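You operate a simulated robot arm through the tools that you are given. There is no shell and no other tool.

Carry out the task below with a simulated two-armed robot. There is one attempt and no reset: what you move stays moved.

TASK
Battery switch off first, then open the belt guard and turn the purple knob to the green mark.
Fine: undo both silver knobs, open it wide; shut it and tighten both again.

It is judged by the outcome, as a careful person would: the job done as asked, and still so three seconds after it is handed in. It fails if anything else is knocked over, pushed out of place, dropped, spilled or broken.

THE ROBOT
Two 7-joint arms with fingered hands on one trunk that stands fixed in place. Base frame: the origin is at the foot of the trunk, x ahead of it, y to its left, z up. Lengths are in m, angles in degrees, forces in N, time in s.
The left shoulder is at [0.042, 0.174, 1.121], the right one opposite. With the tool pointing down near the work surface each hand reaches from about 0.3 to 0.72 m from the base axis, measured 20 degrees to its own side. Payload 3.8 kg a hand.
The TCP of each hand is the grasp point between the finger pads, 0.026 m short of the fingertips. In the tool frame z runs along the fingers and y along their closing line. The gripper opens to 0.132 m; its body begins 0.073 m behind the TCP. The gripper is a hand of 3 fingers: y runs from the thumb to the fingers, the wrist lies at [0, 0, -0.224] in the tool frame.
Orientation is told as [roll, pitch, yaw] about the base's x, y, z axes, in that order, counted from this pose: with the fingers straight down and closing along the base's y, the tool's x points along the base's -x, its y along +y and its z along -z.

THE INTERFACE
- The arms move only by the tool play_rows. It takes "left_commands", "right_commands" or both (then of equal length, played together; a hand with none holds still); each is a list of rows, each a list of 2 entries, a list of its own where there are three numbers: the shift along the tool's x, y, z in m, then the turn, a rotation vector about the tool's x, y, z in degrees. In form: [[[x, y, z], [rx, ry, rz]], ...]. A call has 1 to 20 rows; each row is the pose to reach, as a shift and turn from the pose commanded when the call began, along the tool's axes at that moment. A row lasts 0.2 s, in which the tool goes at most 0.05 m and 8.6 degrees; a call with a longer step from one row to the next is refused whole. Where a pose cannot be reached the arm comes as near as it can. A force on the tool above 50 N (or 10 N above the force at the start of the call, whichever is more), or a blocked arm, ends the call early, and 0.2 s more pass. In this call time passes only in rows, and 0.2 s behind the last. It gives the time, the measured TCP pose, the force on the tool (base axes), the opening and the grip force at its end, in the units of the frame above (readings bear some noise), with the torque about the TCP (base axes, N m) and any sound that the robot's microphone picked up.
- Cameras (640 x 400 px; columns grow to the right, rows downward): "scene" is now at [0.1627, -0.0463, 1.0676]; the picture's right is [-0.62, -0.79, 0.00], its down [0.26, -0.21, -0.94] and it looks along [0.74, -0.58, 0.34] (base axes); focal length 214 px, centre (320, 200). "left" rides on the left gripper at [-0.061, 0.003, -0.092] in its tool frame; the picture's right is [-0.05, -1.00, 0.00], its down [0.83, -0.04, -0.55] and it looks along [0.55, -0.03, 0.83] (tool axes); focal length 230 px, centre (320, 200). "right" rides on the right gripper at [0.062, 0.003, -0.092] in its tool frame; the picture's right is [-0.05, 1.00, 0.00], its down [-0.83, -0.04, -0.56] and it looks along [-0.56, -0.03, 0.83] (tool axes); focal length 230 px, centre (320, 200). There is no depth. A picture from a camera that has moved, and an enlarged one, comes with that camera's place and axes in the base frame and with its lens.
- camera(camera): a new picture of that camera. No time passes.
- slide_trunk(by): moves the trunk up (or, below 0, down) by that many m; the arms and the scene camera ride with it, the base frame stays. It gives what a move gives, with no picture.
- move_fingers(finger1, finger2, thumb_bend, hand): sets how far each is bent, from 0 (flat) to 100 (curled in); at 30 the hand is open as for a grip, at 70 the pads meet at the TCP. One left out holds its place. A second passes; each finger stops where it meets its share of the squeeze, and holds until it gets a number again. It is the only way to open and close the hand. It gives what a move gives, with no picture; readings hold the bend of each and the force on the fingers (four entries, about 0 where the hand has none), thumb and palm.
- aim_head(pan, tilt): turns the head with the scene camera to pan (to the left, within 60 degrees either way) and tilt (down, from -29 to 69), counted from straight ahead of the robot (the tilt from the chest, where the trunk bows). It gives what a move gives.
- inspect(camera, box): a new picture of the part [left, top, right, bottom] of that camera's present view, enlarged. No time passes.
- sign_off(): hands the job in; it is judged then, once.

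Nothing tells you positions but the pictures and the camera data. Unless the task says otherwise, let go and move clear before handing in.

The tools are called after ">>>" as a command line: name --argument value ..., lists and objects as JSON in quotes. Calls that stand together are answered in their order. play_rows: Moves the arms, as the interface text tells. Its arguments: {"type":"object","properties":{"left_commands":{"type":"array","items":{"type":"array"}},"right_commands":{"type":"array","items":{"type":"array"}}},"required":[]} The other tools are called the same way: slide_trunk (by) moves the trunk up or down; move_fingers (finger1, finger2, thumb_bend, hand) moves the fingers one by one; aim_head (pan, tilt) turns the head that bears the scene camera; camera (camera) takes a picture; inspect (camera, box) takes an enlarged picture of a part of a camera's view; sign_off () hands the job in.

At the start:

```text
time_s: 0.0
left_tool_pos: [0.3697, -0.0396, 1.2576]
left_tool_rot: [-0.1, 0.1, 0.1]
left_wrist_force: [0.4, -0.5, 0.6]
left_torque: [0.01, -0.01, 0.0]
left_width: 0.1321
left_gripper_force: 0.0
left_shape: jaw
left_bend: [30.0, 30.0, 30.0]
left_finger forces: [0.0, 0.1, 0.0, 0.0, 0.0, 0.0]
right_tool_pos: [0.3222, -0.4802, 1.3114]
right_tool_rot: [0.0, 0.0, 0.0]
right_wrist_force: [-0.6, 0.0, -0.2]
right_torque: [0.0, -0.02, 0.0]
right_width: 0.1317
right_gripper_force: 0.1
right_shape: jaw
right_bend: [30.0, 30.0, 30.0]
right_finger forces: [0.0, 0.1, 0.0, 0.0, 0.0, 0.1]
trunk travel left (down, up): [-0.425, 0.057]
head pan, tilt (commanded): [-38.3, -19.6]
```

scene: 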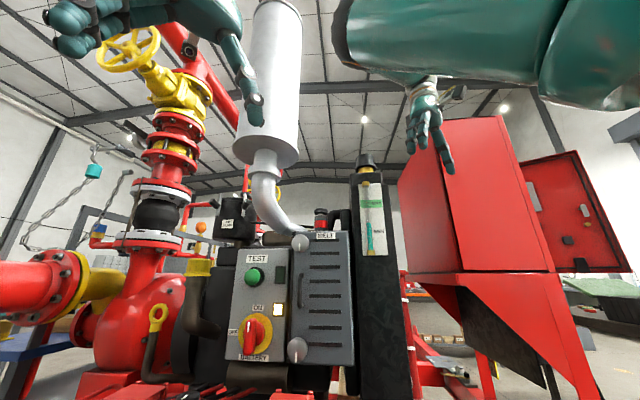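
right: 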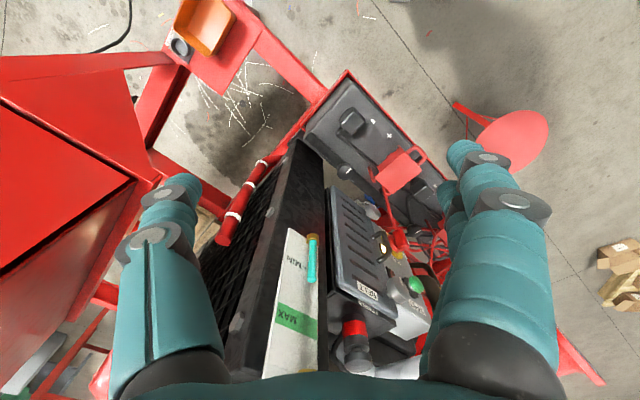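
left: 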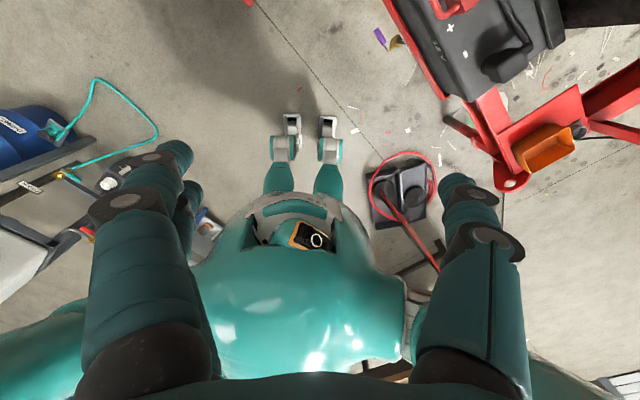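

I see a diesel fire-pump set with a grey panel (TEST button, a red battery switch labelled ON/OFF/BATTERY) and a grey slotted guard labelled BELT with two silver knobs. I'll look closer before moving anything.

>>> inspect --camera "scene" --box '[210, 220, 370, 400]'

>>> inspect --camera "right" --box '[300, 150, 460, 350]'

>>> aim_head --pan -38 --tilt 10

```text
2.22 times, centred on (290, 310) of scene
camera zoom: at [0.1627, -0.0463, 1.0676], right [-0.62, -0.79, 0.0], down [0.26, -0.21, -0.94], along [0.74, -0.58, 0.34], focal length 477 px, centre (387, -44)
```

zoom: 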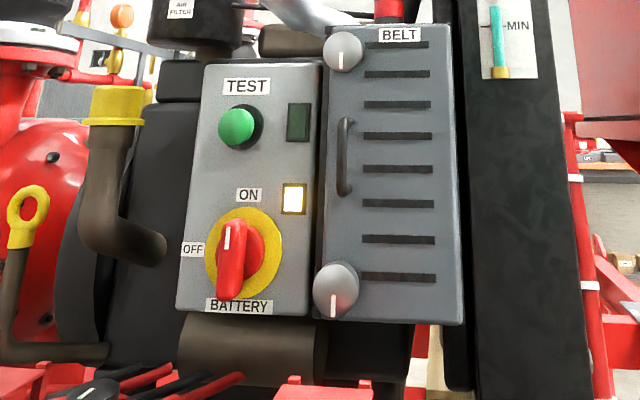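

```text
2.00 times, centred on (380, 250) of right
camera zoom: at [0.261, -0.4781, 1.4018], right [0.05, 1.0, 0.0], down [0.83, -0.04, 0.56], along [0.56, -0.03, -0.83], focal length 460 px, centre (200, 100)
```

zoom: 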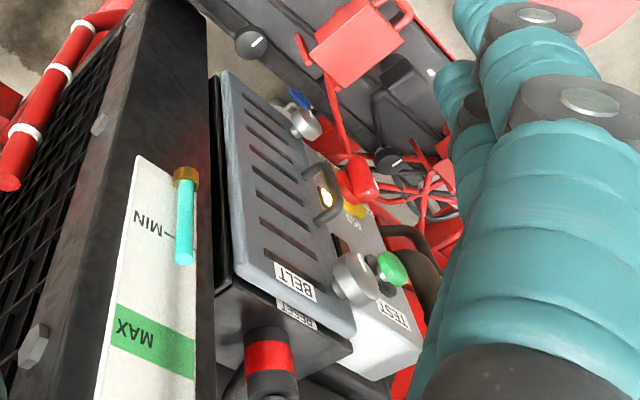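

```text
time_s: 0.9
left_tool_pos: [0.3696, -0.0403, 1.2573]
left_tool_rot: [0.0, 0.0, 0.2]
left_wrist_force: [0.1, 0.6, -0.4]
left_torque: [-0.04, 0.01, -0.01]
left_width: 0.1321
left_gripper_force: 0.1
left_shape: jaw
left_bend: [30.0, 30.0, 30.0]
left_finger forces: [0.1, 0.0, 0.0, 0.0, 0.0, 0.0]
right_tool_pos: [0.3217, -0.4805, 1.3121]
right_tool_rot: [0.0, 0.1, 0.1]
right_wrist_force: [-0.7, -0.3, -0.1]
right_torque: [0.03, -0.03, 0.02]
right_width: 0.132
right_gripper_force: 0.1
right_shape: jaw
right_bend: [30.0, 30.0, 30.0]
right_finger forces: [0.0, 0.0, 0.1, 0.1, 0.1, 0.0]
trunk travel left (down, up): [-0.425, 0.057]
head pan, tilt (commanded): [-38.0, 10.0]
```

>>> camera --camera "scene"

>>> inspect --camera "scene" --box '[210, 80, 370, 260]'

```text
taken
camera scene: at [0.1759, -0.0562, 1.023], right [-0.62, -0.79, 0.0], down [-0.14, 0.11, -0.98], along [0.78, -0.61, -0.17], focal length 214 px, centre (320, 200)
```

scene: 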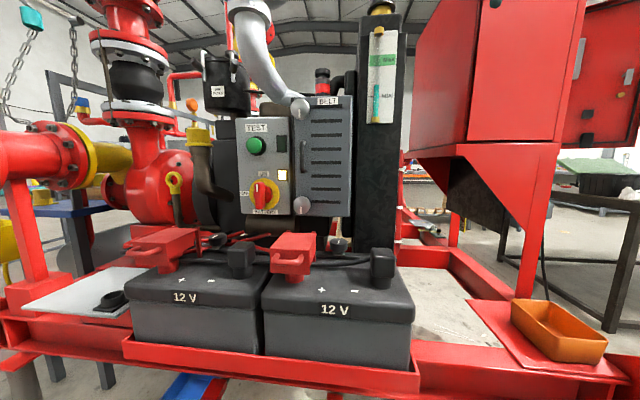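

```text
2.22 times, centred on (290, 170) of scene
camera zoom: at [0.1759, -0.0562, 1.023], right [-0.62, -0.79, 0.0], down [-0.14, 0.11, -0.98], along [0.78, -0.61, -0.17], focal length 477 px, centre (387, 267)
```

zoom: 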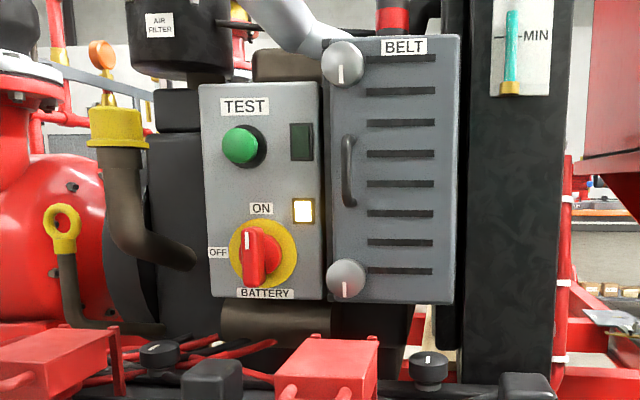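

I can triangulate the battery switch at about [0.72, -0.29, 0.94]. The silver knobs are near [0.63, -0.36, 1.15] and [0.63, -0.36, 0.92], on a panel facing roughly [-0.79, 0.61, 0]. I'll swing the left hand round to point at the panel from a safe distance so that its camera sees it.

>>> play_rows --left_commands '[[[-0.008, -0.006, 0.003], [2.1, -6.2, 2.1]], [[-0.016, -0.013, 0.006], [4.2, -12.4, 4.2]], [[-0.025, -0.02, 0.01], [6.3, -18.5, 6.3]], [[-0.035, -0.028, 0.014], [8.4, -24.7, 8.4]], [[-0.045, -0.036, 0.018], [10.5, -30.9, 10.5]], [[-0.055, -0.044, 0.022], [12.6, -37.1, 12.6]], [[-0.067, -0.053, 0.026], [14.7, -43.2, 14.7]], [[-0.079, -0.062, 0.03], [16.8, -49.4, 16.8]], [[-0.091, -0.072, 0.034], [18.9, -55.6, 18.9]], [[-0.103, -0.082, 0.038], [21.0, -61.8, 21.0]], [[-0.115, -0.092, 0.043], [23.2, -68.0, 23.2]], [[-0.127, -0.102, 0.048], [25.3, -74.1, 25.3]], [[-0.139, -0.111, 0.053], [27.4, -80.3, 27.4]], [[-0.15, -0.12, 0.057], [29.5, -86.5, 29.5]]]'

```text
time_s: 3.9
left_tool_pos: [0.514, -0.1561, 1.2033]
left_tool_rot: [-19.2, -86.8, -17.3]
left_wrist_force: [-0.2, 0.2, 0.0]
left_torque: [0.02, 0.05, 0.03]
left_width: 0.132
left_gripper_force: 0.0
left_shape: jaw
left_bend: [30.0, 30.0, 30.0]
left_finger forces: [0.0, 0.0, 0.0, 0.1, 0.0, 0.1]
left hand out of reach, approached as far as the arm can: row 14
right_tool_pos: [0.3221, -0.4813, 1.3107]
right_tool_rot: [0.0, -0.1, 0.2]
right_wrist_force: [0.2, 0.1, 0.6]
right_torque: [-0.01, 0.0, -0.01]
right_width: 0.1319
right_gripper_force: 0.0
right_shape: jaw
right_bend: [30.0, 30.0, 30.0]
right_finger forces: [0.1, 0.1, 0.0, 0.0, 0.1, 0.0]
trunk travel left (down, up): [-0.425, 0.057]
head pan, tilt (commanded): [-38.0, 10.0]
```

The left hand is now roughly facing the panel, though the arm is near a limit. Next I'll take pictures.

>>> camera --camera "left"

>>> camera --camera "scene"

>>> camera --camera "right"

```text
taken
camera left: at [0.4459, -0.0986, 1.2684], right [-0.59, -0.8, 0.07], down [-0.51, 0.31, -0.8], along [0.62, -0.51, -0.59], focal length 230 px, centre (320, 200)
```

left: 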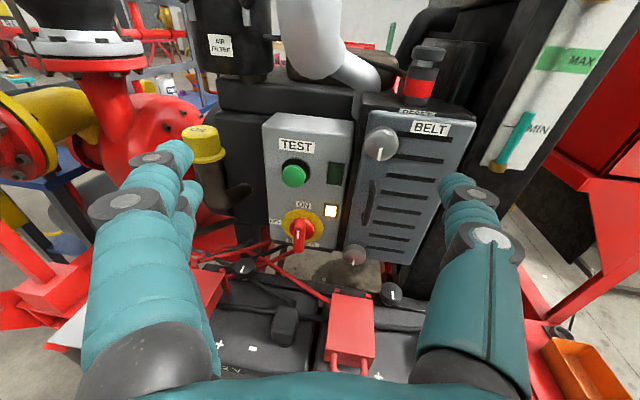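

```text
taken
camera scene: at [0.1756, -0.0563, 1.023], right [-0.62, -0.79, 0.0], down [-0.14, 0.11, -0.98], along [0.78, -0.61, -0.17], focal length 214 px, centre (320, 200)
```

scene: 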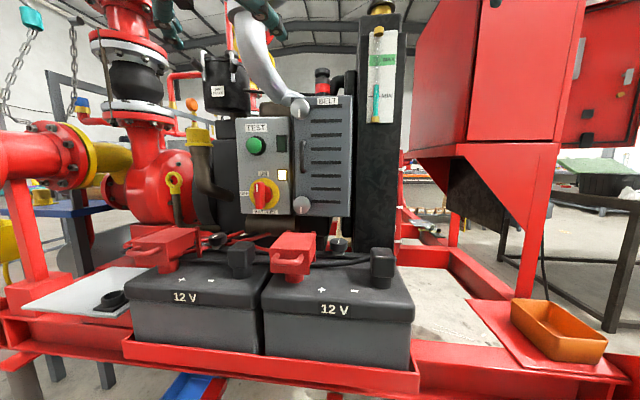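

```text
taken
camera right: at [0.2604, -0.4782, 1.4019], right [0.05, 1.0, 0.0], down [0.83, -0.04, 0.56], along [0.56, -0.03, -0.83], focal length 230 px, centre (320, 200)
```

right: 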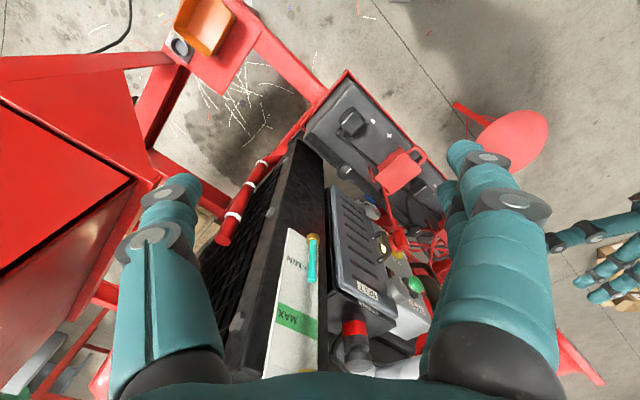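

>>> inspect --camera "left" --box '[250, 80, 450, 280]'

>>> inspect --camera "scene" --box '[220, 80, 380, 240]'

>>> inspect --camera "right" --box '[310, 170, 450, 330]'

```text
2.00 times, centred on (350, 180) of left
camera zoom: at [0.4459, -0.0986, 1.2684], right [-0.59, -0.8, 0.07], down [-0.51, 0.31, -0.8], along [0.62, -0.51, -0.59], focal length 460 px, centre (260, 240)
```

zoom: 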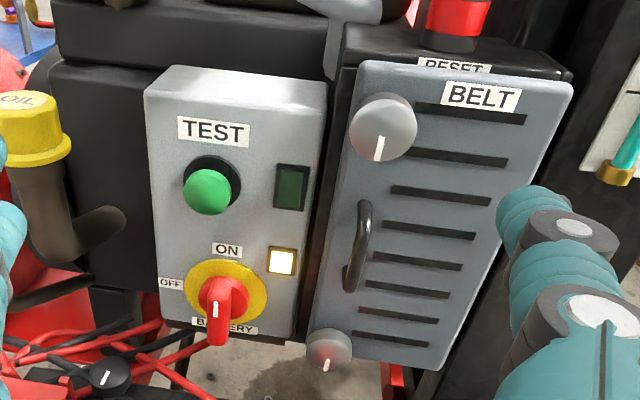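

```text
2.50 times, centred on (300, 160) of scene
camera zoom: at [0.1756, -0.0563, 1.023], right [-0.62, -0.79, 0.0], down [-0.14, 0.11, -0.98], along [0.78, -0.61, -0.17], focal length 536 px, centre (370, 300)
```

zoom: 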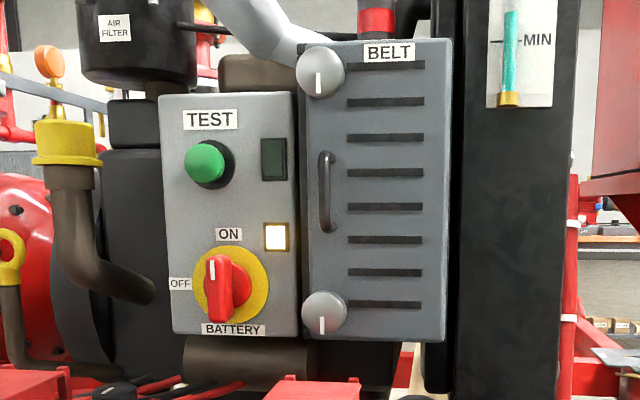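

```text
2.50 times, centred on (380, 250) of right
camera zoom: at [0.2604, -0.4782, 1.4019], right [0.05, 1.0, 0.0], down [0.83, -0.04, 0.56], along [0.56, -0.03, -0.83], focal length 575 px, centre (170, 75)
```

zoom: 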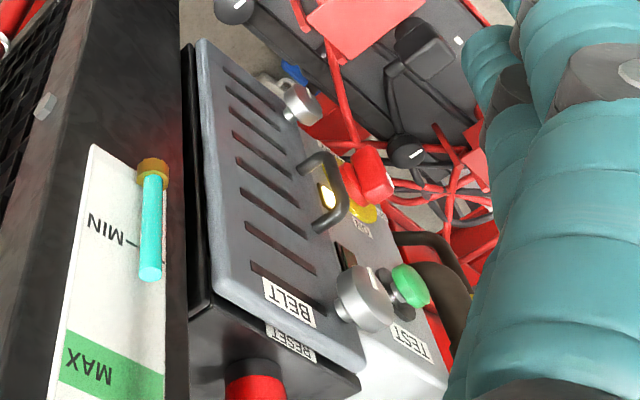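

From three views I place the switch handle at about [0.724, -0.282, 0.933]. The top knob is at [0.631, -0.352, 1.149], the bottom knob at [0.635, -0.355, 0.913], and the panel faces about yaw 138°. Before going near anything, I'll square the left hand to the panel and test in free space whether the wrist can roll -90°.

>>> play_rows --left_commands '[[[0.012, 0.0, 0.01], [1.5, 0, 0]], [[0.025, 0.0, 0.02], [3, 0, 0]], [[0.038, 0.0, 0.03], [4.5, 0, 0]], [[0.05, 0.0, 0.04], [5, 0, 0]]]'

>>> play_rows --left_commands '[[[0, 0, 0], [0, 0, -8]], [[0, 0, 0], [0, 0, -16]], [[0, 0, 0], [0, 0, -24]], [[0, 0, 0], [0, 0, -32]], [[0, 0, 0], [0, 0, -40]], [[0, 0, 0], [0, 0, -48]], [[0, 0, 0], [0, 0, -56]], [[0, 0, 0], [0, 0, -64]], [[0, 0, 0], [0, 0, -72]], [[0, 0, 0], [0, 0, -80]], [[0, 0, 0], [0, 0, -88]], [[0, 0, 0], [0, 0, -95]]]'

```text
time_s: 4.9
left_tool_pos: [0.53, -0.1401, 1.1792]
left_tool_rot: [-13.0, -85.9, -29.4]
left_wrist_force: [0.7, 0.0, -0.2]
left_torque: [0.01, -0.04, -0.02]
left_width: 0.1319
left_gripper_force: 0.0
left_shape: jaw
left_bend: [30.0, 30.0, 30.0]
left_finger forces: [0.0, 0.0, 0.1, 0.0, 0.0, 0.1]
left hand out of reach, approached as far as the arm can: row 1, 2, 3, 4
right_tool_pos: [0.3222, -0.4802, 1.3121]
right_tool_rot: [0.0, -0.1, 0.0]
right_wrist_force: [-0.2, -0.7, -0.3]
right_torque: [-0.05, -0.03, 0.02]
right_width: 0.1319
right_gripper_force: 0.1
right_shape: jaw
right_bend: [30.0, 30.0, 30.0]
right_finger forces: [0.0, 0.0, 0.1, 0.0, 0.0, 0.1]
trunk travel left (down, up): [-0.425, 0.057]
head pan, tilt (commanded): [-38.0, 10.0]
```

```text
time_s: 7.5
left_tool_pos: [0.5497, -0.114, 1.1718]
left_tool_rot: [-86.9, 6.5, 48.9]
left_wrist_force: [-0.6, -0.4, 0.4]
left_torque: [-0.02, 0.01, 0.01]
left_width: 0.1318
left_gripper_force: 0.0
left_shape: jaw
left_bend: [30.0, 30.0, 30.0]
left_finger forces: [0.0, 0.0, 0.0, 0.0, 0.1, 0.1]
left hand out of reach, approached as far as the arm can: row 1, 2, 3, 4, 5, 6, 7, 8, 9, 10, 11, 12
right_tool_pos: [0.3221, -0.4799, 1.3113]
right_tool_rot: [0.0, -0.1, 0.1]
right_wrist_force: [0.6, -0.1, 0.5]
right_torque: [0.0, 0.01, 0.01]
right_width: 0.1321
right_gripper_force: 0.1
right_shape: jaw
right_bend: [30.0, 30.0, 30.0]
right_finger forces: [0.0, 0.1, 0.0, 0.0, 0.0, 0.1]
trunk travel left (down, up): [-0.425, 0.057]
head pan, tilt (commanded): [-38.0, 10.0]
```

The wrist can roll -90° while keeping its aim, but the arm stops a few centimetres short of the commanded position when it's near the body. I'll roll back and go lower and a little forward, to see whether that space is easier to reach.

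>>> play_rows --left_commands '[[[0, 0.016, 0.004], [0, 0, 8]], [[0, 0.032, 0.008], [0, 0, 16]], [[0, 0.048, 0.012], [0, 0, 24]], [[0, 0.064, 0.016], [0, 0, 32]], [[0, 0.08, 0.02], [0, 0, 40]], [[0, 0.096, 0.025], [0, 0, 48]], [[0, 0.112, 0.03], [0, 0, 56]], [[0, 0.128, 0.035], [0, 0, 64]], [[0, 0.144, 0.04], [0, 0, 72]], [[0, 0.16, 0.045], [0, 0, 80]], [[0, 0.18, 0.05], [0, 0, 88]], [[0, 0.2, 0.055], [0, 0, 95]]]'

>>> camera --camera "left"

>>> camera --camera "scene"

```text
time_s: 10.3
left_tool_pos: [0.5938, -0.1257, 0.9618]
left_tool_rot: [50.3, -83.8, -89.5]
left_wrist_force: [0.1, -0.4, -0.5]
left_torque: [0.0, 0.0, 0.01]
left_width: 0.1321
left_gripper_force: 0.1
left_shape: jaw
left_bend: [30.0, 30.0, 30.0]
left_finger forces: [0.1, 0.0, 0.1, 0.0, 0.0, 0.0]
left hand out of reach, approached as far as the arm can: row 1, 2, 3, 4, 5, 6, 7, 8, 9, 10, 11
right_tool_pos: [0.3225, -0.481, 1.3117]
right_tool_rot: [0.0, -0.1, 0.0]
right_wrist_force: [0.3, -0.5, -0.5]
right_torque: [-0.02, 0.02, -0.02]
right_width: 0.1318
right_gripper_force: 0.0
right_shape: jaw
right_bend: [30.0, 30.0, 30.0]
right_finger forces: [0.0, 0.1, 0.0, 0.1, 0.1, 0.0]
trunk travel left (down, up): [-0.425, 0.057]
head pan, tilt (commanded): [-38.0, 10.0]
stopped in row 12 (left hand): the arm was blocked; the commanded pose is now the measured one
```

```text
taken
camera left: at [0.5246, -0.0715, 1.0288], right [-0.63, -0.77, -0.03], down [-0.46, 0.41, -0.79], along [0.63, -0.49, -0.61], focal length 230 px, centre (320, 200)
```

left: 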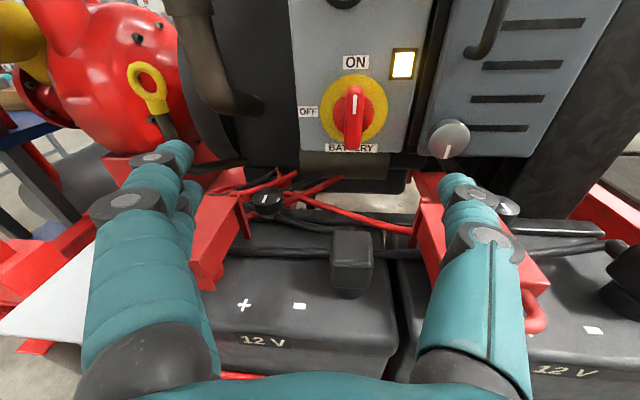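

```text
taken
camera scene: at [0.176, -0.0561, 1.0229], right [-0.62, -0.79, 0.0], down [-0.14, 0.11, -0.98], along [0.78, -0.61, -0.17], focal length 214 px, centre (320, 200)
```

scene: 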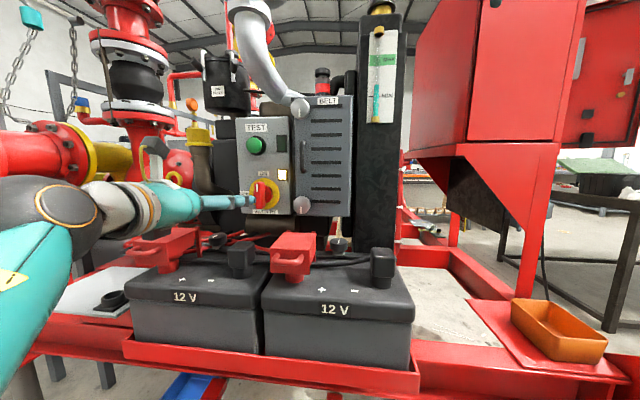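

The left hand now sits in front of the switch, but the last row reported the arm as blocked. I'll look at the left elbow area to see whether it is touching something.

>>> aim_head --pan 10 --tilt 25

>>> camera --camera "scene"

>>> camera --camera "right"

```text
time_s: 11.5
left_tool_pos: [0.5943, -0.1261, 0.9611]
left_tool_rot: [49.7, -83.8, -89.1]
left_wrist_force: [0.4, -0.2, 0.3]
left_torque: [0.0, 0.02, 0.0]
left_width: 0.1322
left_gripper_force: 0.0
left_shape: jaw
left_bend: [30.0, 30.0, 30.0]
left_finger forces: [0.1, 0.1, 0.1, 0.0, 0.1, 0.1]
right_tool_pos: [0.3219, -0.4802, 1.3111]
right_tool_rot: [0.0, 0.0, 0.1]
right_wrist_force: [0.2, 0.4, -0.4]
right_torque: [0.01, -0.03, -0.02]
right_width: 0.132
right_gripper_force: 0.2
right_shape: jaw
right_bend: [30.0, 30.0, 30.0]
right_finger forces: [0.0, 0.0, 0.0, 0.1, 0.0, 0.0]
trunk travel left (down, up): [-0.425, 0.057]
head pan, tilt (commanded): [10.0, 25.0]
```

```text
taken
camera scene: at [0.1934, 0.017, 0.9985], right [0.17, -0.98, 0.0], down [-0.42, -0.07, -0.91], along [0.89, 0.16, -0.42], focal length 214 px, centre (320, 200)
```

scene: 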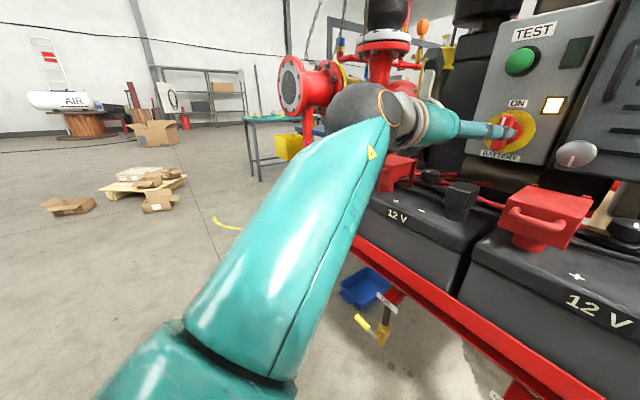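

```text
taken
camera right: at [0.261, -0.4781, 1.4018], right [0.05, 1.0, 0.0], down [0.83, -0.04, 0.56], along [0.56, -0.03, -0.83], focal length 230 px, centre (320, 200)
```

right: 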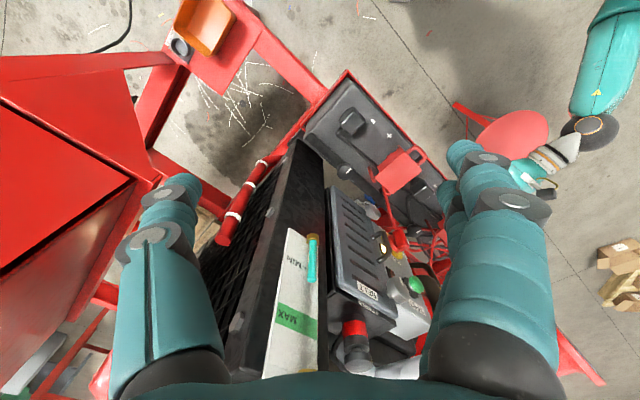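

Nothing is touching the arm. The forearm slopes up steeply, so this was probably a wrist bend limit, and that should ease as the arm reaches forward. I'll aim the head back and look at the switch up close with the left camera.

>>> aim_head --pan -34 --tilt 12

>>> inspect --camera "left" --box '[280, 20, 480, 180]'

```text
time_s: 12.6
left_tool_pos: [0.5927, -0.1257, 0.9595]
left_tool_rot: [49.3, -83.8, -88.7]
left_wrist_force: [-0.6, 0.7, 0.8]
left_torque: [-0.03, -0.01, -0.01]
left_width: 0.1321
left_gripper_force: 0.1
left_shape: jaw
left_bend: [30.0, 30.0, 30.0]
left_finger forces: [0.0, 0.0, 0.1, 0.0, 0.1, 0.1]
right_tool_pos: [0.3222, -0.4798, 1.3114]
right_tool_rot: [0.0, 0.0, 0.0]
right_wrist_force: [0.7, -0.8, 0.4]
right_torque: [-0.03, -0.01, -0.05]
right_width: 0.1319
right_gripper_force: 0.1
right_shape: jaw
right_bend: [30.0, 30.0, 30.0]
right_finger forces: [0.0, 0.0, 0.0, 0.0, 0.0, 0.0]
trunk travel left (down, up): [-0.425, 0.057]
head pan, tilt (commanded): [-34.0, 12.0]
```

```text
2.50 times, centred on (380, 100) of left
camera zoom: at [0.5243, -0.0717, 1.0281], right [-0.63, -0.77, -0.03], down [-0.46, 0.41, -0.79], along [0.62, -0.49, -0.61], focal length 575 px, centre (170, 450)
```

zoom: 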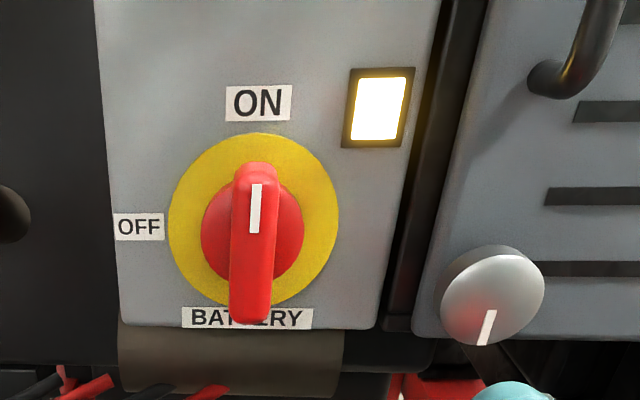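

The lamp is lit and the pointer is at ON, with OFF to the left, so the switch needs a quarter turn counter-clockwise. I place the switch axis at [0.740, -0.302, 0.935] on a panel at about yaw -45°. Next I'll part-close the left fingers and move to a pre-grasp in front of the handle.

>>> move_fingers --hand "left" --finger1 48 --finger2 48 --thumb_bend 48

>>> play_rows --left_commands '[[[0.002, -0.006, 0.021], [0.9, -0.7, -0.7]], [[0.004, -0.012, 0.042], [1.9, -1.5, -1.4]], [[0.006, -0.017, 0.063], [2.8, -2.2, -2.1]], [[0.008, -0.023, 0.084], [3.7, -2.9, -2.9]], [[0.01, -0.029, 0.105], [4.7, -3.7, -3.6]], [[0.0127, -0.0348, 0.1266], [5.6, -4.4, -4.3]]]'

>>> camera --camera "left"

>>> camera --camera "scene"

```text
time_s: 13.6
left_tool_pos: [0.5941, -0.1261, 0.9604]
left_tool_rot: [49.5, -83.8, -88.8]
left_wrist_force: [0.9, 0.5, -0.2]
left_torque: [-0.01, -0.03, -0.02]
left_width: 0.0752
left_gripper_force: 0.1
left_shape: fingers
left_bend: [48.0, 48.0, 48.0]
left_finger forces: [0.1, 0.0, 0.1, 0.0, 0.1, 0.1]
right_tool_pos: [0.3216, -0.4804, 1.3107]
right_tool_rot: [0.0, 0.0, 0.0]
right_wrist_force: [-0.8, 0.8, -0.1]
right_torque: [0.04, 0.04, 0.02]
right_width: 0.1316
right_gripper_force: 0.0
right_shape: jaw
right_bend: [30.0, 30.0, 30.0]
right_finger forces: [0.1, 0.0, 0.1, 0.1, 0.1, 0.0]
trunk travel left (down, up): [-0.425, 0.057]
head pan, tilt (commanded): [-34.0, 12.0]
```

```text
time_s: 15.0
left_tool_pos: [0.668, -0.234, 0.9367]
left_tool_rot: [-178.8, -89.7, 133.8]
left_wrist_force: [-0.1, -1.5, 0.2]
left_torque: [0.0, 0.0, 0.0]
left_width: 0.0752
left_gripper_force: 0.1
left_shape: fingers
left_bend: [48.0, 48.0, 48.0]
left_finger forces: [0.0, 0.1, 0.0, 0.0, 0.1, 0.1]
right_tool_pos: [0.3233, -0.4808, 1.3111]
right_tool_rot: [0.1, -0.1, 0.1]
right_wrist_force: [-0.1, -1.1, -0.3]
right_torque: [-0.01, 0.01, -0.01]
right_width: 0.1316
right_gripper_force: 0.0
right_shape: jaw
right_bend: [30.0, 30.0, 30.0]
right_finger forces: [0.0, 0.0, 0.0, 0.1, 0.0, 0.1]
trunk travel left (down, up): [-0.425, 0.057]
head pan, tilt (commanded): [-34.0, 12.0]
```

```text
taken
camera left: at [0.6054, -0.1656, 0.9979], right [-0.71, -0.71, 0.05], down [-0.42, 0.36, -0.83], along [0.57, -0.61, -0.55], focal length 230 px, centre (320, 200)
```

left: 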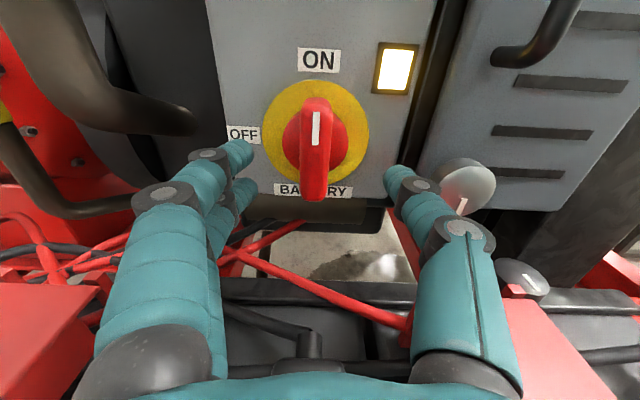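

```text
taken
camera scene: at [0.1802, -0.0512, 1.0196], right [-0.56, -0.83, 0.0], down [-0.17, 0.12, -0.98], along [0.81, -0.55, -0.21], focal length 214 px, centre (320, 200)
```

scene: 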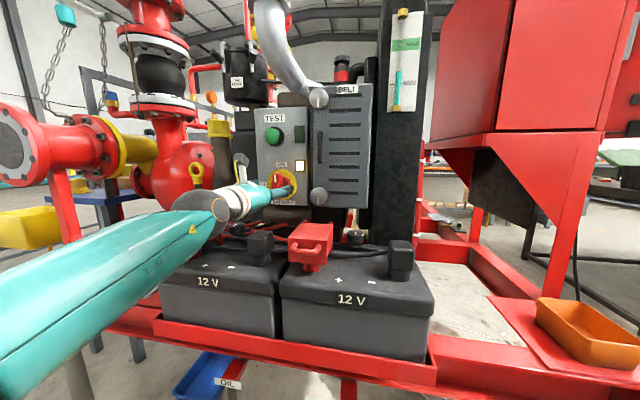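

The hand is square to the panel and about 4 mm to the right of the switch axis. I'll correct that and advance until the fingers straddle the handle.

>>> play_rows --left_commands '[[[-0.001, 0.003, 0.015], [0, 0, 0]], [[-0.002, 0.004, 0.03], [0, 0, 0]], [[-0.002, 0.004, 0.042], [0, 0, 0]], [[-0.002, 0.004, 0.054], [0, 0, 0]], [[-0.002, 0.004, 0.064], [0, 0, 0]]]'

>>> camera --camera "left"

>>> inspect --camera "scene" --box '[200, 100, 360, 220]'

```text
time_s: 16.2
left_tool_pos: [0.7065, -0.2684, 0.9448]
left_tool_rot: [173.6, -89.7, 141.6]
left_wrist_force: [-0.1, 0.5, 0.0]
left_torque: [-0.02, 0.0, 0.02]
left_width: 0.0753
left_gripper_force: 0.0
left_shape: fingers
left_bend: [48.0, 48.0, 48.0]
left_finger forces: [0.0, 0.0, 0.1, 0.1, 0.1, 0.1]
left hand out of reach, approached as far as the arm can: row 4, 5
right_tool_pos: [0.3219, -0.4804, 1.3112]
right_tool_rot: [0.0, -0.1, 0.1]
right_wrist_force: [0.9, -0.4, 0.0]
right_torque: [-0.01, 0.04, -0.02]
right_width: 0.1318
right_gripper_force: 0.0
right_shape: jaw
right_bend: [30.0, 30.0, 30.0]
right_finger forces: [0.0, 0.0, 0.1, 0.0, 0.0, 0.1]
trunk travel left (down, up): [-0.425, 0.057]
head pan, tilt (commanded): [-34.0, 12.0]
```

```text
taken
camera left: at [0.6449, -0.2002, 1.0049], right [-0.71, -0.71, 0.05], down [-0.42, 0.36, -0.83], along [0.57, -0.61, -0.55], focal length 230 px, centre (320, 200)
```

left: 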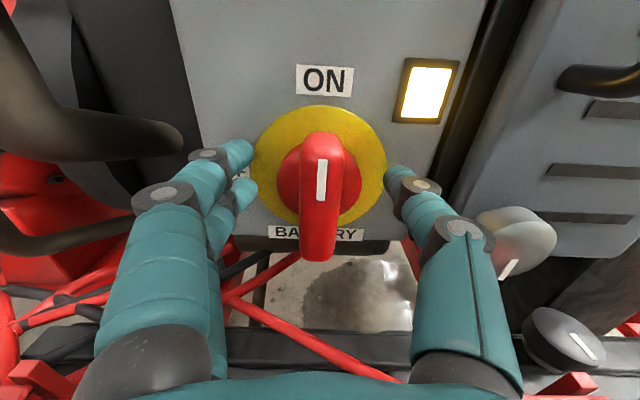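

```text
3.33 times, centred on (280, 160) of scene
camera zoom: at [0.1799, -0.0513, 1.0196], right [-0.56, -0.83, 0.0], down [-0.17, 0.12, -0.98], along [0.81, -0.55, -0.21], focal length 715 px, centre (453, 333)
```

zoom: 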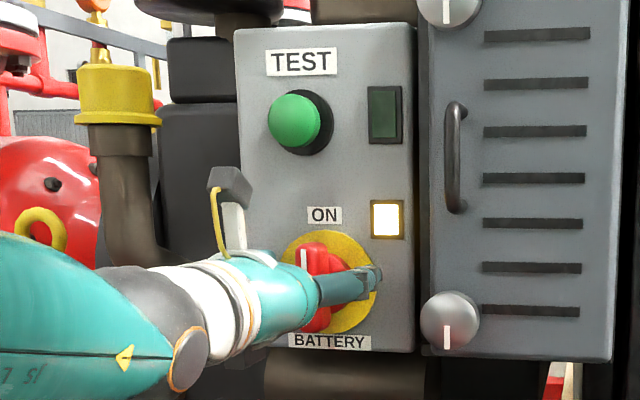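

The arm is at full stretch about 1.5 cm short of where I want it, with the fingers astride but not deep enough. Lowering the trunk brings the shoulder level with the switch and gains reach, so I'll back off, raise the hand and then lower the trunk.

>>> play_rows --left_commands '[[[0, 0, -0.03], [0, 0, 0]], [[0, 0, -0.06], [0, 0, 0]], [[0, 0, -0.09], [0, 0, 0]], [[-0.03, 0, -0.11], [0, 0, 0]], [[-0.06, 0, -0.11], [0, 0, 0]], [[-0.09, 0, -0.11], [0, 0, 0]], [[-0.12, 0, -0.11], [0, 0, 0]], [[-0.15, 0, -0.11], [0, 0, 0]]]'

>>> slide_trunk --by -0.15

>>> camera --camera "scene"

>>> camera --camera "left"

>>> camera --camera "right"

```text
time_s: 18.0
left_tool_pos: [0.7072, -0.269, 0.9449]
left_tool_rot: [174.5, -89.7, 140.6]
left_wrist_force: [0.8, -0.8, 1.0]
left_torque: [0.02, 0.05, -0.02]
left_width: 0.0751
left_gripper_force: 0.1
left_shape: fingers
left_bend: [48.0, 48.0, 48.0]
left_finger forces: [0.0, 0.0, 0.0, 0.0, 0.1, 0.0]
left hand out of reach, approached as far as the arm can: row 1, 2, 3, 4, 5, 6, 7, 8
right_tool_pos: [0.3223, -0.4795, 1.3103]
right_tool_rot: [0.0, 0.1, 0.1]
right_wrist_force: [-0.2, 0.1, -0.4]
right_torque: [0.04, 0.04, -0.05]
right_width: 0.132
right_gripper_force: 0.1
right_shape: jaw
right_bend: [30.0, 30.0, 30.0]
right_finger forces: [0.1, 0.1, 0.0, 0.1, 0.0, 0.0]
trunk travel left (down, up): [-0.425, 0.057]
head pan, tilt (commanded): [-34.0, 12.0]
```

```text
time_s: 18.7
left_tool_pos: [0.7049, -0.2724, 0.8705]
left_tool_rot: [-65.2, -87.3, 19.8]
left_wrist_force: [-4.1, 3.6, 12.3]
left_torque: [1.14, 1.14, 0.08]
left_width: 0.0748
left_gripper_force: 1.1
left_shape: fingers
left_bend: [48.0, 48.0, 48.0]
left_finger forces: [0.0, 0.1, 0.0, 0.1, 0.0, 1.9]
right_tool_pos: [0.3264, -0.4806, 1.2695]
right_tool_rot: [0.0, 0.9, -0.1]
right_wrist_force: [0.2, 0.1, -0.4]
right_torque: [0.04, 0.04, 0.02]
right_width: 0.1319
right_gripper_force: 0.0
right_shape: jaw
right_bend: [30.0, 30.0, 30.0]
right_finger forces: [0.0, 0.0, 0.0, 0.1, 0.0, 0.0]
trunk travel left (down, up): [-0.389, 0.092]
head pan, tilt (commanded): [-34.0, 12.0]
stopped: the force on the tool passed its limit at 244 N (the readings are from after the stop); the commanded pose is now the measured one
```

```text
taken
camera scene: at [0.1736, -0.0509, 0.974], right [-0.56, -0.83, 0.0], down [-0.17, 0.12, -0.98], along [0.81, -0.55, -0.21], focal length 214 px, centre (320, 200)
```

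scene: 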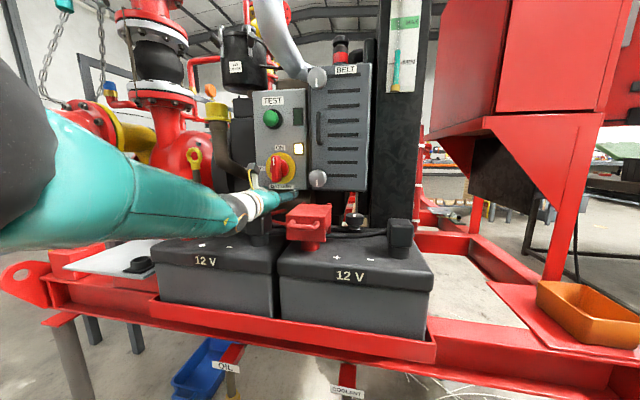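

```text
taken
camera left: at [0.6462, -0.2019, 0.9324], right [-0.71, -0.7, 0.09], down [-0.46, 0.35, -0.82], along [0.54, -0.62, -0.57], focal length 230 px, centre (320, 200)
```

left: 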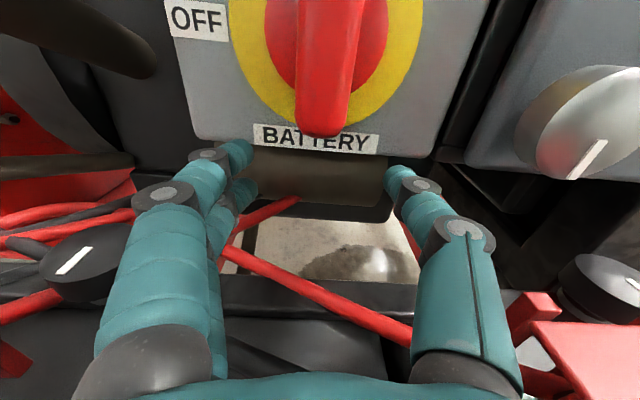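

```text
taken
camera right: at [0.2668, -0.4781, 1.3616], right [0.05, 1.0, 0.0], down [0.84, -0.04, 0.54], along [0.54, -0.03, -0.84], focal length 230 px, centre (320, 200)
```

right: 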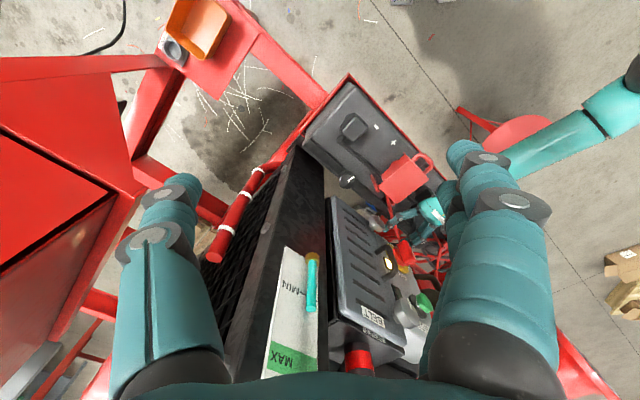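

The hand did not back off as commanded, because it stuck at full stretch. The trunk slide then pushed it down below the switch, and it stopped on contact. The switch still reads ON; I'll look closely at what the hand is touching before moving again.

>>> inspect --camera "scene" --box '[140, 120, 440, 300]'

>>> inspect --camera "right" --box '[290, 70, 480, 240]'

```text
2.13 times, centred on (290, 210) of scene
camera zoom: at [0.1736, -0.0509, 0.974], right [-0.56, -0.83, 0.0], down [-0.17, 0.12, -0.98], along [0.81, -0.55, -0.21], focal length 458 px, centre (384, 179)
```

zoom: 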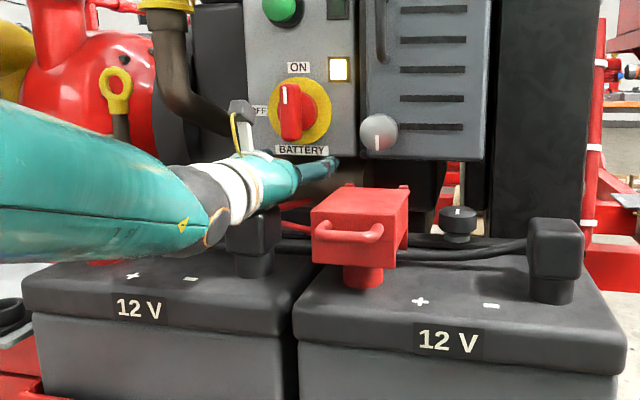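

```text
2.35 times, centred on (385, 155) of right
camera zoom: at [0.2668, -0.4781, 1.3616], right [0.05, 1.0, 0.0], down [0.84, -0.04, 0.54], along [0.54, -0.03, -0.84], focal length 541 px, centre (167, 306)
```

zoom: 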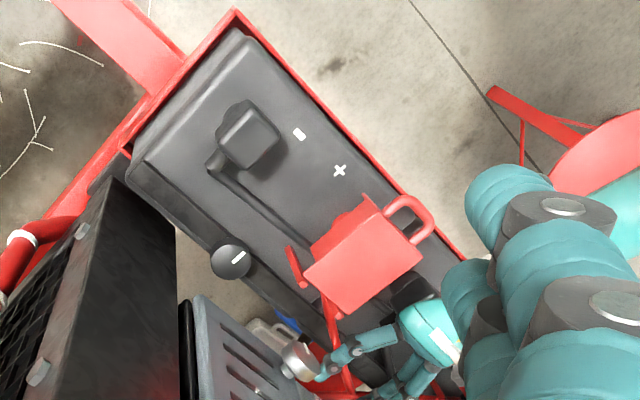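

Nothing looks displaced; the wrist seems to be resting near the left battery's black terminal cover. I'll lift the hand gently straight up a few centimetres and check that it really moves.

>>> play_rows --left_commands '[[[-0.01, 0, -0.005], [0, 0, 0]], [[-0.02, 0, -0.01], [0, 0, 0]], [[-0.03, 0, -0.015], [0, 0, 0]]]'

```text
time_s: 19.5
left_tool_pos: [0.7136, -0.277, 0.9011]
left_tool_rot: [-127.5, -87.0, 81.7]
left_wrist_force: [-0.2, 0.4, 0.3]
left_torque: [-0.04, 0.01, 0.0]
left_width: 0.0749
left_gripper_force: 0.2
left_shape: fingers
left_bend: [48.0, 48.0, 48.0]
left_finger forces: [0.0, 0.0, 0.1, 0.1, 0.0, 0.0]
left hand out of reach, approached as far as the arm can: row 1, 2, 3
right_tool_pos: [0.3286, -0.4793, 1.2698]
right_tool_rot: [0.0, 1.0, -0.1]
right_wrist_force: [0.6, 0.5, 0.0]
right_torque: [0.01, -0.02, -0.03]
right_width: 0.1322
right_gripper_force: 0.1
right_shape: jaw
right_bend: [30.0, 30.0, 30.0]
right_finger forces: [0.1, 0.0, 0.0, 0.0, 0.0, 0.1]
trunk travel left (down, up): [-0.389, 0.092]
head pan, tilt (commanded): [-34.0, 12.0]
```

The contact is released and the hand moved up. Now I'll try a larger pull-back, to get the elbow out of its straight pose.

>>> play_rows --left_commands '[[[0, 0, -0.04], [0, 0, 0]], [[0, 0, -0.08], [0, 0, 0]], [[0, 0, -0.12], [0, 0, 0]]]'

```text
time_s: 20.3
left_tool_pos: [0.613, -0.1737, 0.901]
left_tool_rot: [-59.7, -87.5, 14.8]
left_wrist_force: [0.5, 0.7, 0.6]
left_torque: [0.02, 0.02, -0.01]
left_width: 0.0745
left_gripper_force: 0.0
left_shape: fingers
left_bend: [48.0, 48.0, 48.0]
left_finger forces: [0.0, 0.0, 0.0, 0.0, 0.1, 0.0]
left hand out of reach, approached as far as the arm can: row 1
right_tool_pos: [0.3264, -0.4812, 1.271]
right_tool_rot: [0.2, 0.8, 0.0]
right_wrist_force: [-0.2, 0.0, -0.8]
right_torque: [-0.04, 0.0, -0.01]
right_width: 0.1319
right_gripper_force: 0.1
right_shape: jaw
right_bend: [30.0, 30.0, 30.0]
right_finger forces: [0.1, 0.0, 0.0, 0.0, 0.0, 0.0]
trunk travel left (down, up): [-0.389, 0.092]
head pan, tilt (commanded): [-34.0, 12.0]
```

The hand is clear now. I'll check the batteries, clamps and switch for any disturbance.

>>> camera --camera "left"

>>> camera --camera "scene"

>>> inspect --camera "right" --box '[290, 70, 480, 240]'

```text
taken
camera left: at [0.553, -0.1048, 0.9634], right [-0.7, -0.71, 0.09], down [-0.46, 0.35, -0.82], along [0.54, -0.61, -0.57], focal length 230 px, centre (320, 200)
```

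left: 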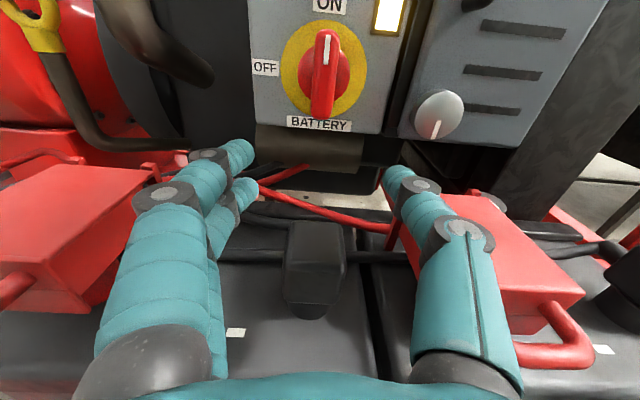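

```text
taken
camera scene: at [0.1735, -0.0512, 0.9748], right [-0.56, -0.83, 0.0], down [-0.17, 0.12, -0.98], along [0.81, -0.55, -0.21], focal length 214 px, centre (320, 200)
```

scene: 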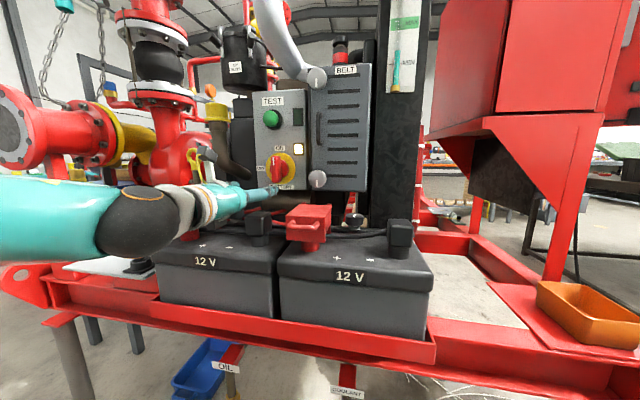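

```text
2.35 times, centred on (385, 155) of right
camera zoom: at [0.266, -0.4787, 1.3623], right [0.05, 1.0, 0.0], down [0.84, -0.04, 0.54], along [0.54, -0.03, -0.84], focal length 541 px, centre (167, 306)
```

zoom: 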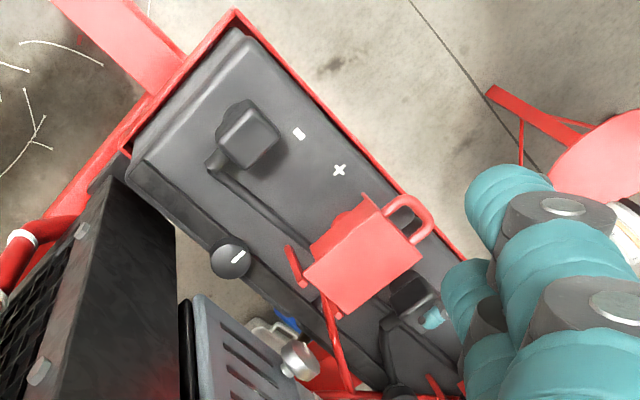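

Everything looks in place. I'll raise the left hand clear this time, and confirm it has moved before lowering the trunk.

>>> play_rows --left_commands '[[[-0.03, 0, 0], [0, 0, 0]], [[-0.06, 0, 0], [0, 0, 0]], [[-0.09, 0, 0], [0, 0, 0]], [[-0.12, 0, 0], [0, 0, 0]], [[-0.15, 0, 0], [0, 0, 0]]]'

```text
time_s: 21.5
left_tool_pos: [0.6185, -0.1735, 1.0515]
left_tool_rot: [-61.4, -87.3, 16.1]
left_wrist_force: [-0.8, 0.0, -0.8]
left_torque: [0.0, 0.0, -0.02]
left_width: 0.0746
left_gripper_force: 0.0
left_shape: fingers
left_bend: [48.0, 48.0, 48.0]
left_finger forces: [0.1, 0.1, 0.0, 0.0, 0.1, 0.1]
right_tool_pos: [0.3272, -0.4812, 1.2713]
right_tool_rot: [-0.1, 0.9, 0.0]
right_wrist_force: [0.8, 0.5, -0.1]
right_torque: [0.02, -0.04, -0.01]
right_width: 0.1318
right_gripper_force: 0.1
right_shape: jaw
right_bend: [30.0, 30.0, 30.0]
right_finger forces: [0.1, 0.1, 0.0, 0.0, 0.0, 0.0]
trunk travel left (down, up): [-0.389, 0.092]
head pan, tilt (commanded): [-34.0, 12.0]
```

The hand is confirmed at z 1.05, so it's safe to lower the trunk by 0.12.

>>> slide_trunk --by -0.12

```text
time_s: 23.0
left_tool_pos: [0.6183, -0.1731, 0.9333]
left_tool_rot: [-63.2, -87.4, 17.9]
left_wrist_force: [0.4, -0.7, -0.5]
left_torque: [0.01, 0.0, 0.06]
left_width: 0.0746
left_gripper_force: 0.1
left_shape: fingers
left_bend: [48.0, 48.0, 48.0]
left_finger forces: [0.0, 0.1, 0.0, 0.1, 0.0, 0.0]
right_tool_pos: [0.3281, -0.4808, 1.1507]
right_tool_rot: [0.0, 0.8, 0.0]
right_wrist_force: [-0.3, 1.1, 0.0]
right_torque: [-0.01, 0.01, 0.0]
right_width: 0.1317
right_gripper_force: 0.0
right_shape: jaw
right_bend: [30.0, 30.0, 30.0]
right_finger forces: [0.0, 0.0, 0.1, 0.1, 0.1, 0.1]
trunk travel left (down, up): [-0.269, 0.212]
head pan, tilt (commanded): [-34.0, 12.0]
```

>>> camera --camera "left"

>>> camera --camera "scene"

```text
taken
camera left: at [0.5591, -0.1037, 0.995], right [-0.71, -0.7, 0.09], down [-0.46, 0.35, -0.82], along [0.54, -0.62, -0.57], focal length 230 px, centre (320, 200)
```

left: 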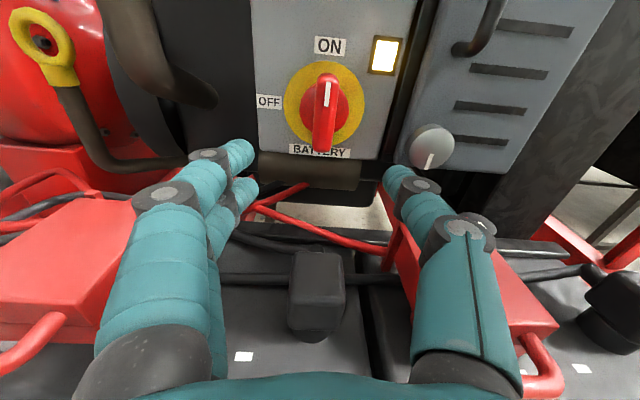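

```text
taken
camera scene: at [0.1614, -0.0511, 0.8521], right [-0.56, -0.83, 0.0], down [-0.17, 0.12, -0.98], along [0.81, -0.55, -0.21], focal length 214 px, centre (320, 200)
```

scene: 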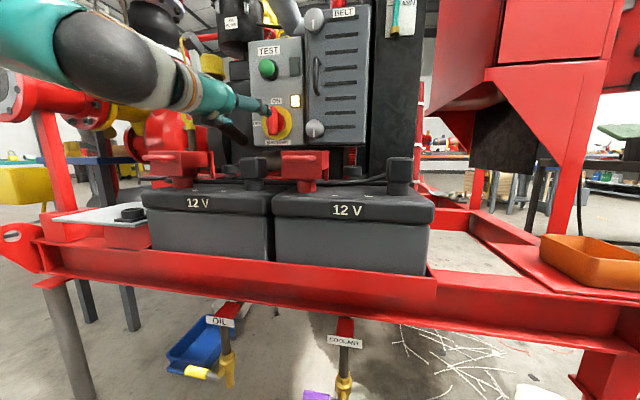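

From here the switch axis is about 6 mm to the right and 7 mm above the tool line. I'll correct that and approach in two stages.

>>> play_rows --left_commands '[[[-0.002, -0.002, 0.02], [0, -0.5, 0.8]], [[-0.004, -0.004, 0.04], [0, -1.0, 1.6]], [[-0.006, -0.006, 0.06], [0, -1.3, 2.3]], [[-0.006, -0.006, 0.08], [0, -1.3, 2.3]], [[-0.006, -0.006, 0.1], [0, -1.3, 2.3]]]'

>>> camera --camera "left"

```text
time_s: 24.2
left_tool_pos: [0.6828, -0.2476, 0.9349]
left_tool_rot: [-144.6, -89.8, 99.2]
left_wrist_force: [-0.3, 0.3, -0.9]
left_torque: [-0.04, -0.02, 0.01]
left_width: 0.0745
left_gripper_force: 0.1
left_shape: fingers
left_bend: [48.0, 48.0, 48.0]
left_finger forces: [0.0, 0.0, 0.0, 0.0, 0.1, 0.0]
right_tool_pos: [0.3264, -0.4797, 1.1504]
right_tool_rot: [0.0, 0.8, 0.0]
right_wrist_force: [0.0, -0.8, -0.5]
right_torque: [0.01, -0.02, -0.01]
right_width: 0.1319
right_gripper_force: 0.1
right_shape: jaw
right_bend: [30.0, 30.0, 30.0]
right_finger forces: [0.0, 0.0, 0.0, 0.1, 0.0, 0.0]
trunk travel left (down, up): [-0.269, 0.212]
head pan, tilt (commanded): [-34.0, 12.0]
```

```text
taken
camera left: at [0.6227, -0.18, 0.9968], right [-0.71, -0.7, 0.05], down [-0.42, 0.36, -0.83], along [0.56, -0.61, -0.55], focal length 230 px, centre (320, 200)
```

left: 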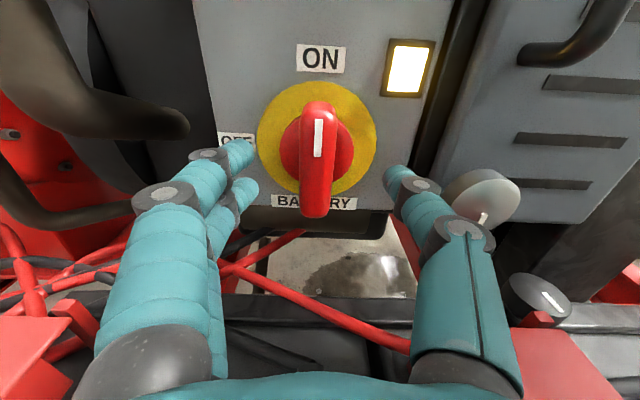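

>>> play_rows --left_commands '[[[-0.001, 0.001, 0.012], [0, 0, 0]], [[-0.002, 0.002, 0.024], [0, 0, 0]], [[-0.003, 0.003, 0.035], [0, 0, 0]], [[-0.003, 0.003, 0.045], [0, 0, 0]]]'

>>> camera --camera "left"

>>> inspect --camera "scene" --box '[200, 20, 360, 160]'

```text
time_s: 25.2
left_tool_pos: [0.7167, -0.2764, 0.9379]
left_tool_rot: [-151.0, -89.9, 105.8]
left_wrist_force: [-23.7, 25.3, -0.1]
left_torque: [0.04, 0.03, -0.18]
left_width: 0.0763
left_gripper_force: 16.4
left_shape: fingers
left_bend: [48.0, 49.0, 48.0]
left_finger forces: [6.4, 8.0, 0.0, 0.0, 18.6, 0.1]
right_tool_pos: [0.3262, -0.4782, 1.1523]
right_tool_rot: [-0.1, 0.7, 0.1]
right_wrist_force: [-0.1, 0.5, 0.1]
right_torque: [0.02, -0.01, 0.0]
right_width: 0.1316
right_gripper_force: 0.1
right_shape: jaw
right_bend: [30.0, 30.0, 30.0]
right_finger forces: [0.0, 0.1, 0.1, 0.0, 0.0, 0.0]
trunk travel left (down, up): [-0.269, 0.212]
head pan, tilt (commanded): [-34.0, 12.0]
```

```text
taken
camera left: at [0.6549, -0.2078, 0.9998], right [-0.71, -0.7, 0.05], down [-0.42, 0.36, -0.83], along [0.56, -0.61, -0.55], focal length 230 px, centre (320, 200)
```

left: 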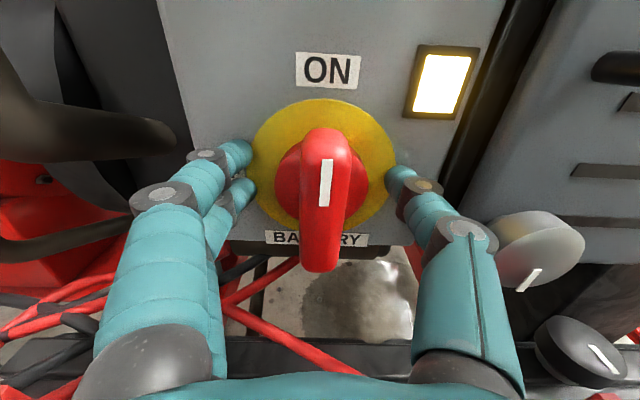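

```text
2.86 times, centred on (280, 90) of scene
camera zoom: at [0.1602, -0.0495, 0.8524], right [-0.56, -0.83, 0.0], down [-0.17, 0.11, -0.98], along [0.81, -0.55, -0.21], focal length 613 px, centre (434, 514)
```

zoom: 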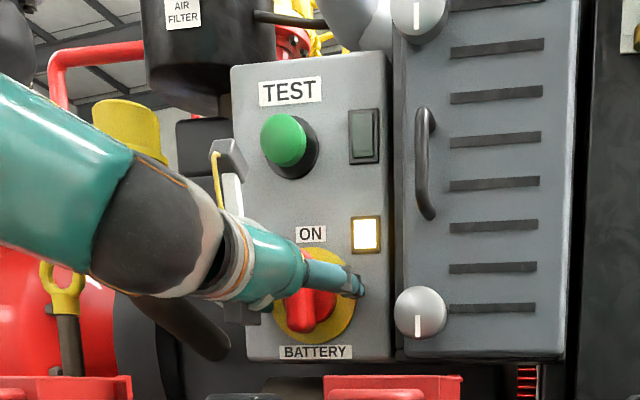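

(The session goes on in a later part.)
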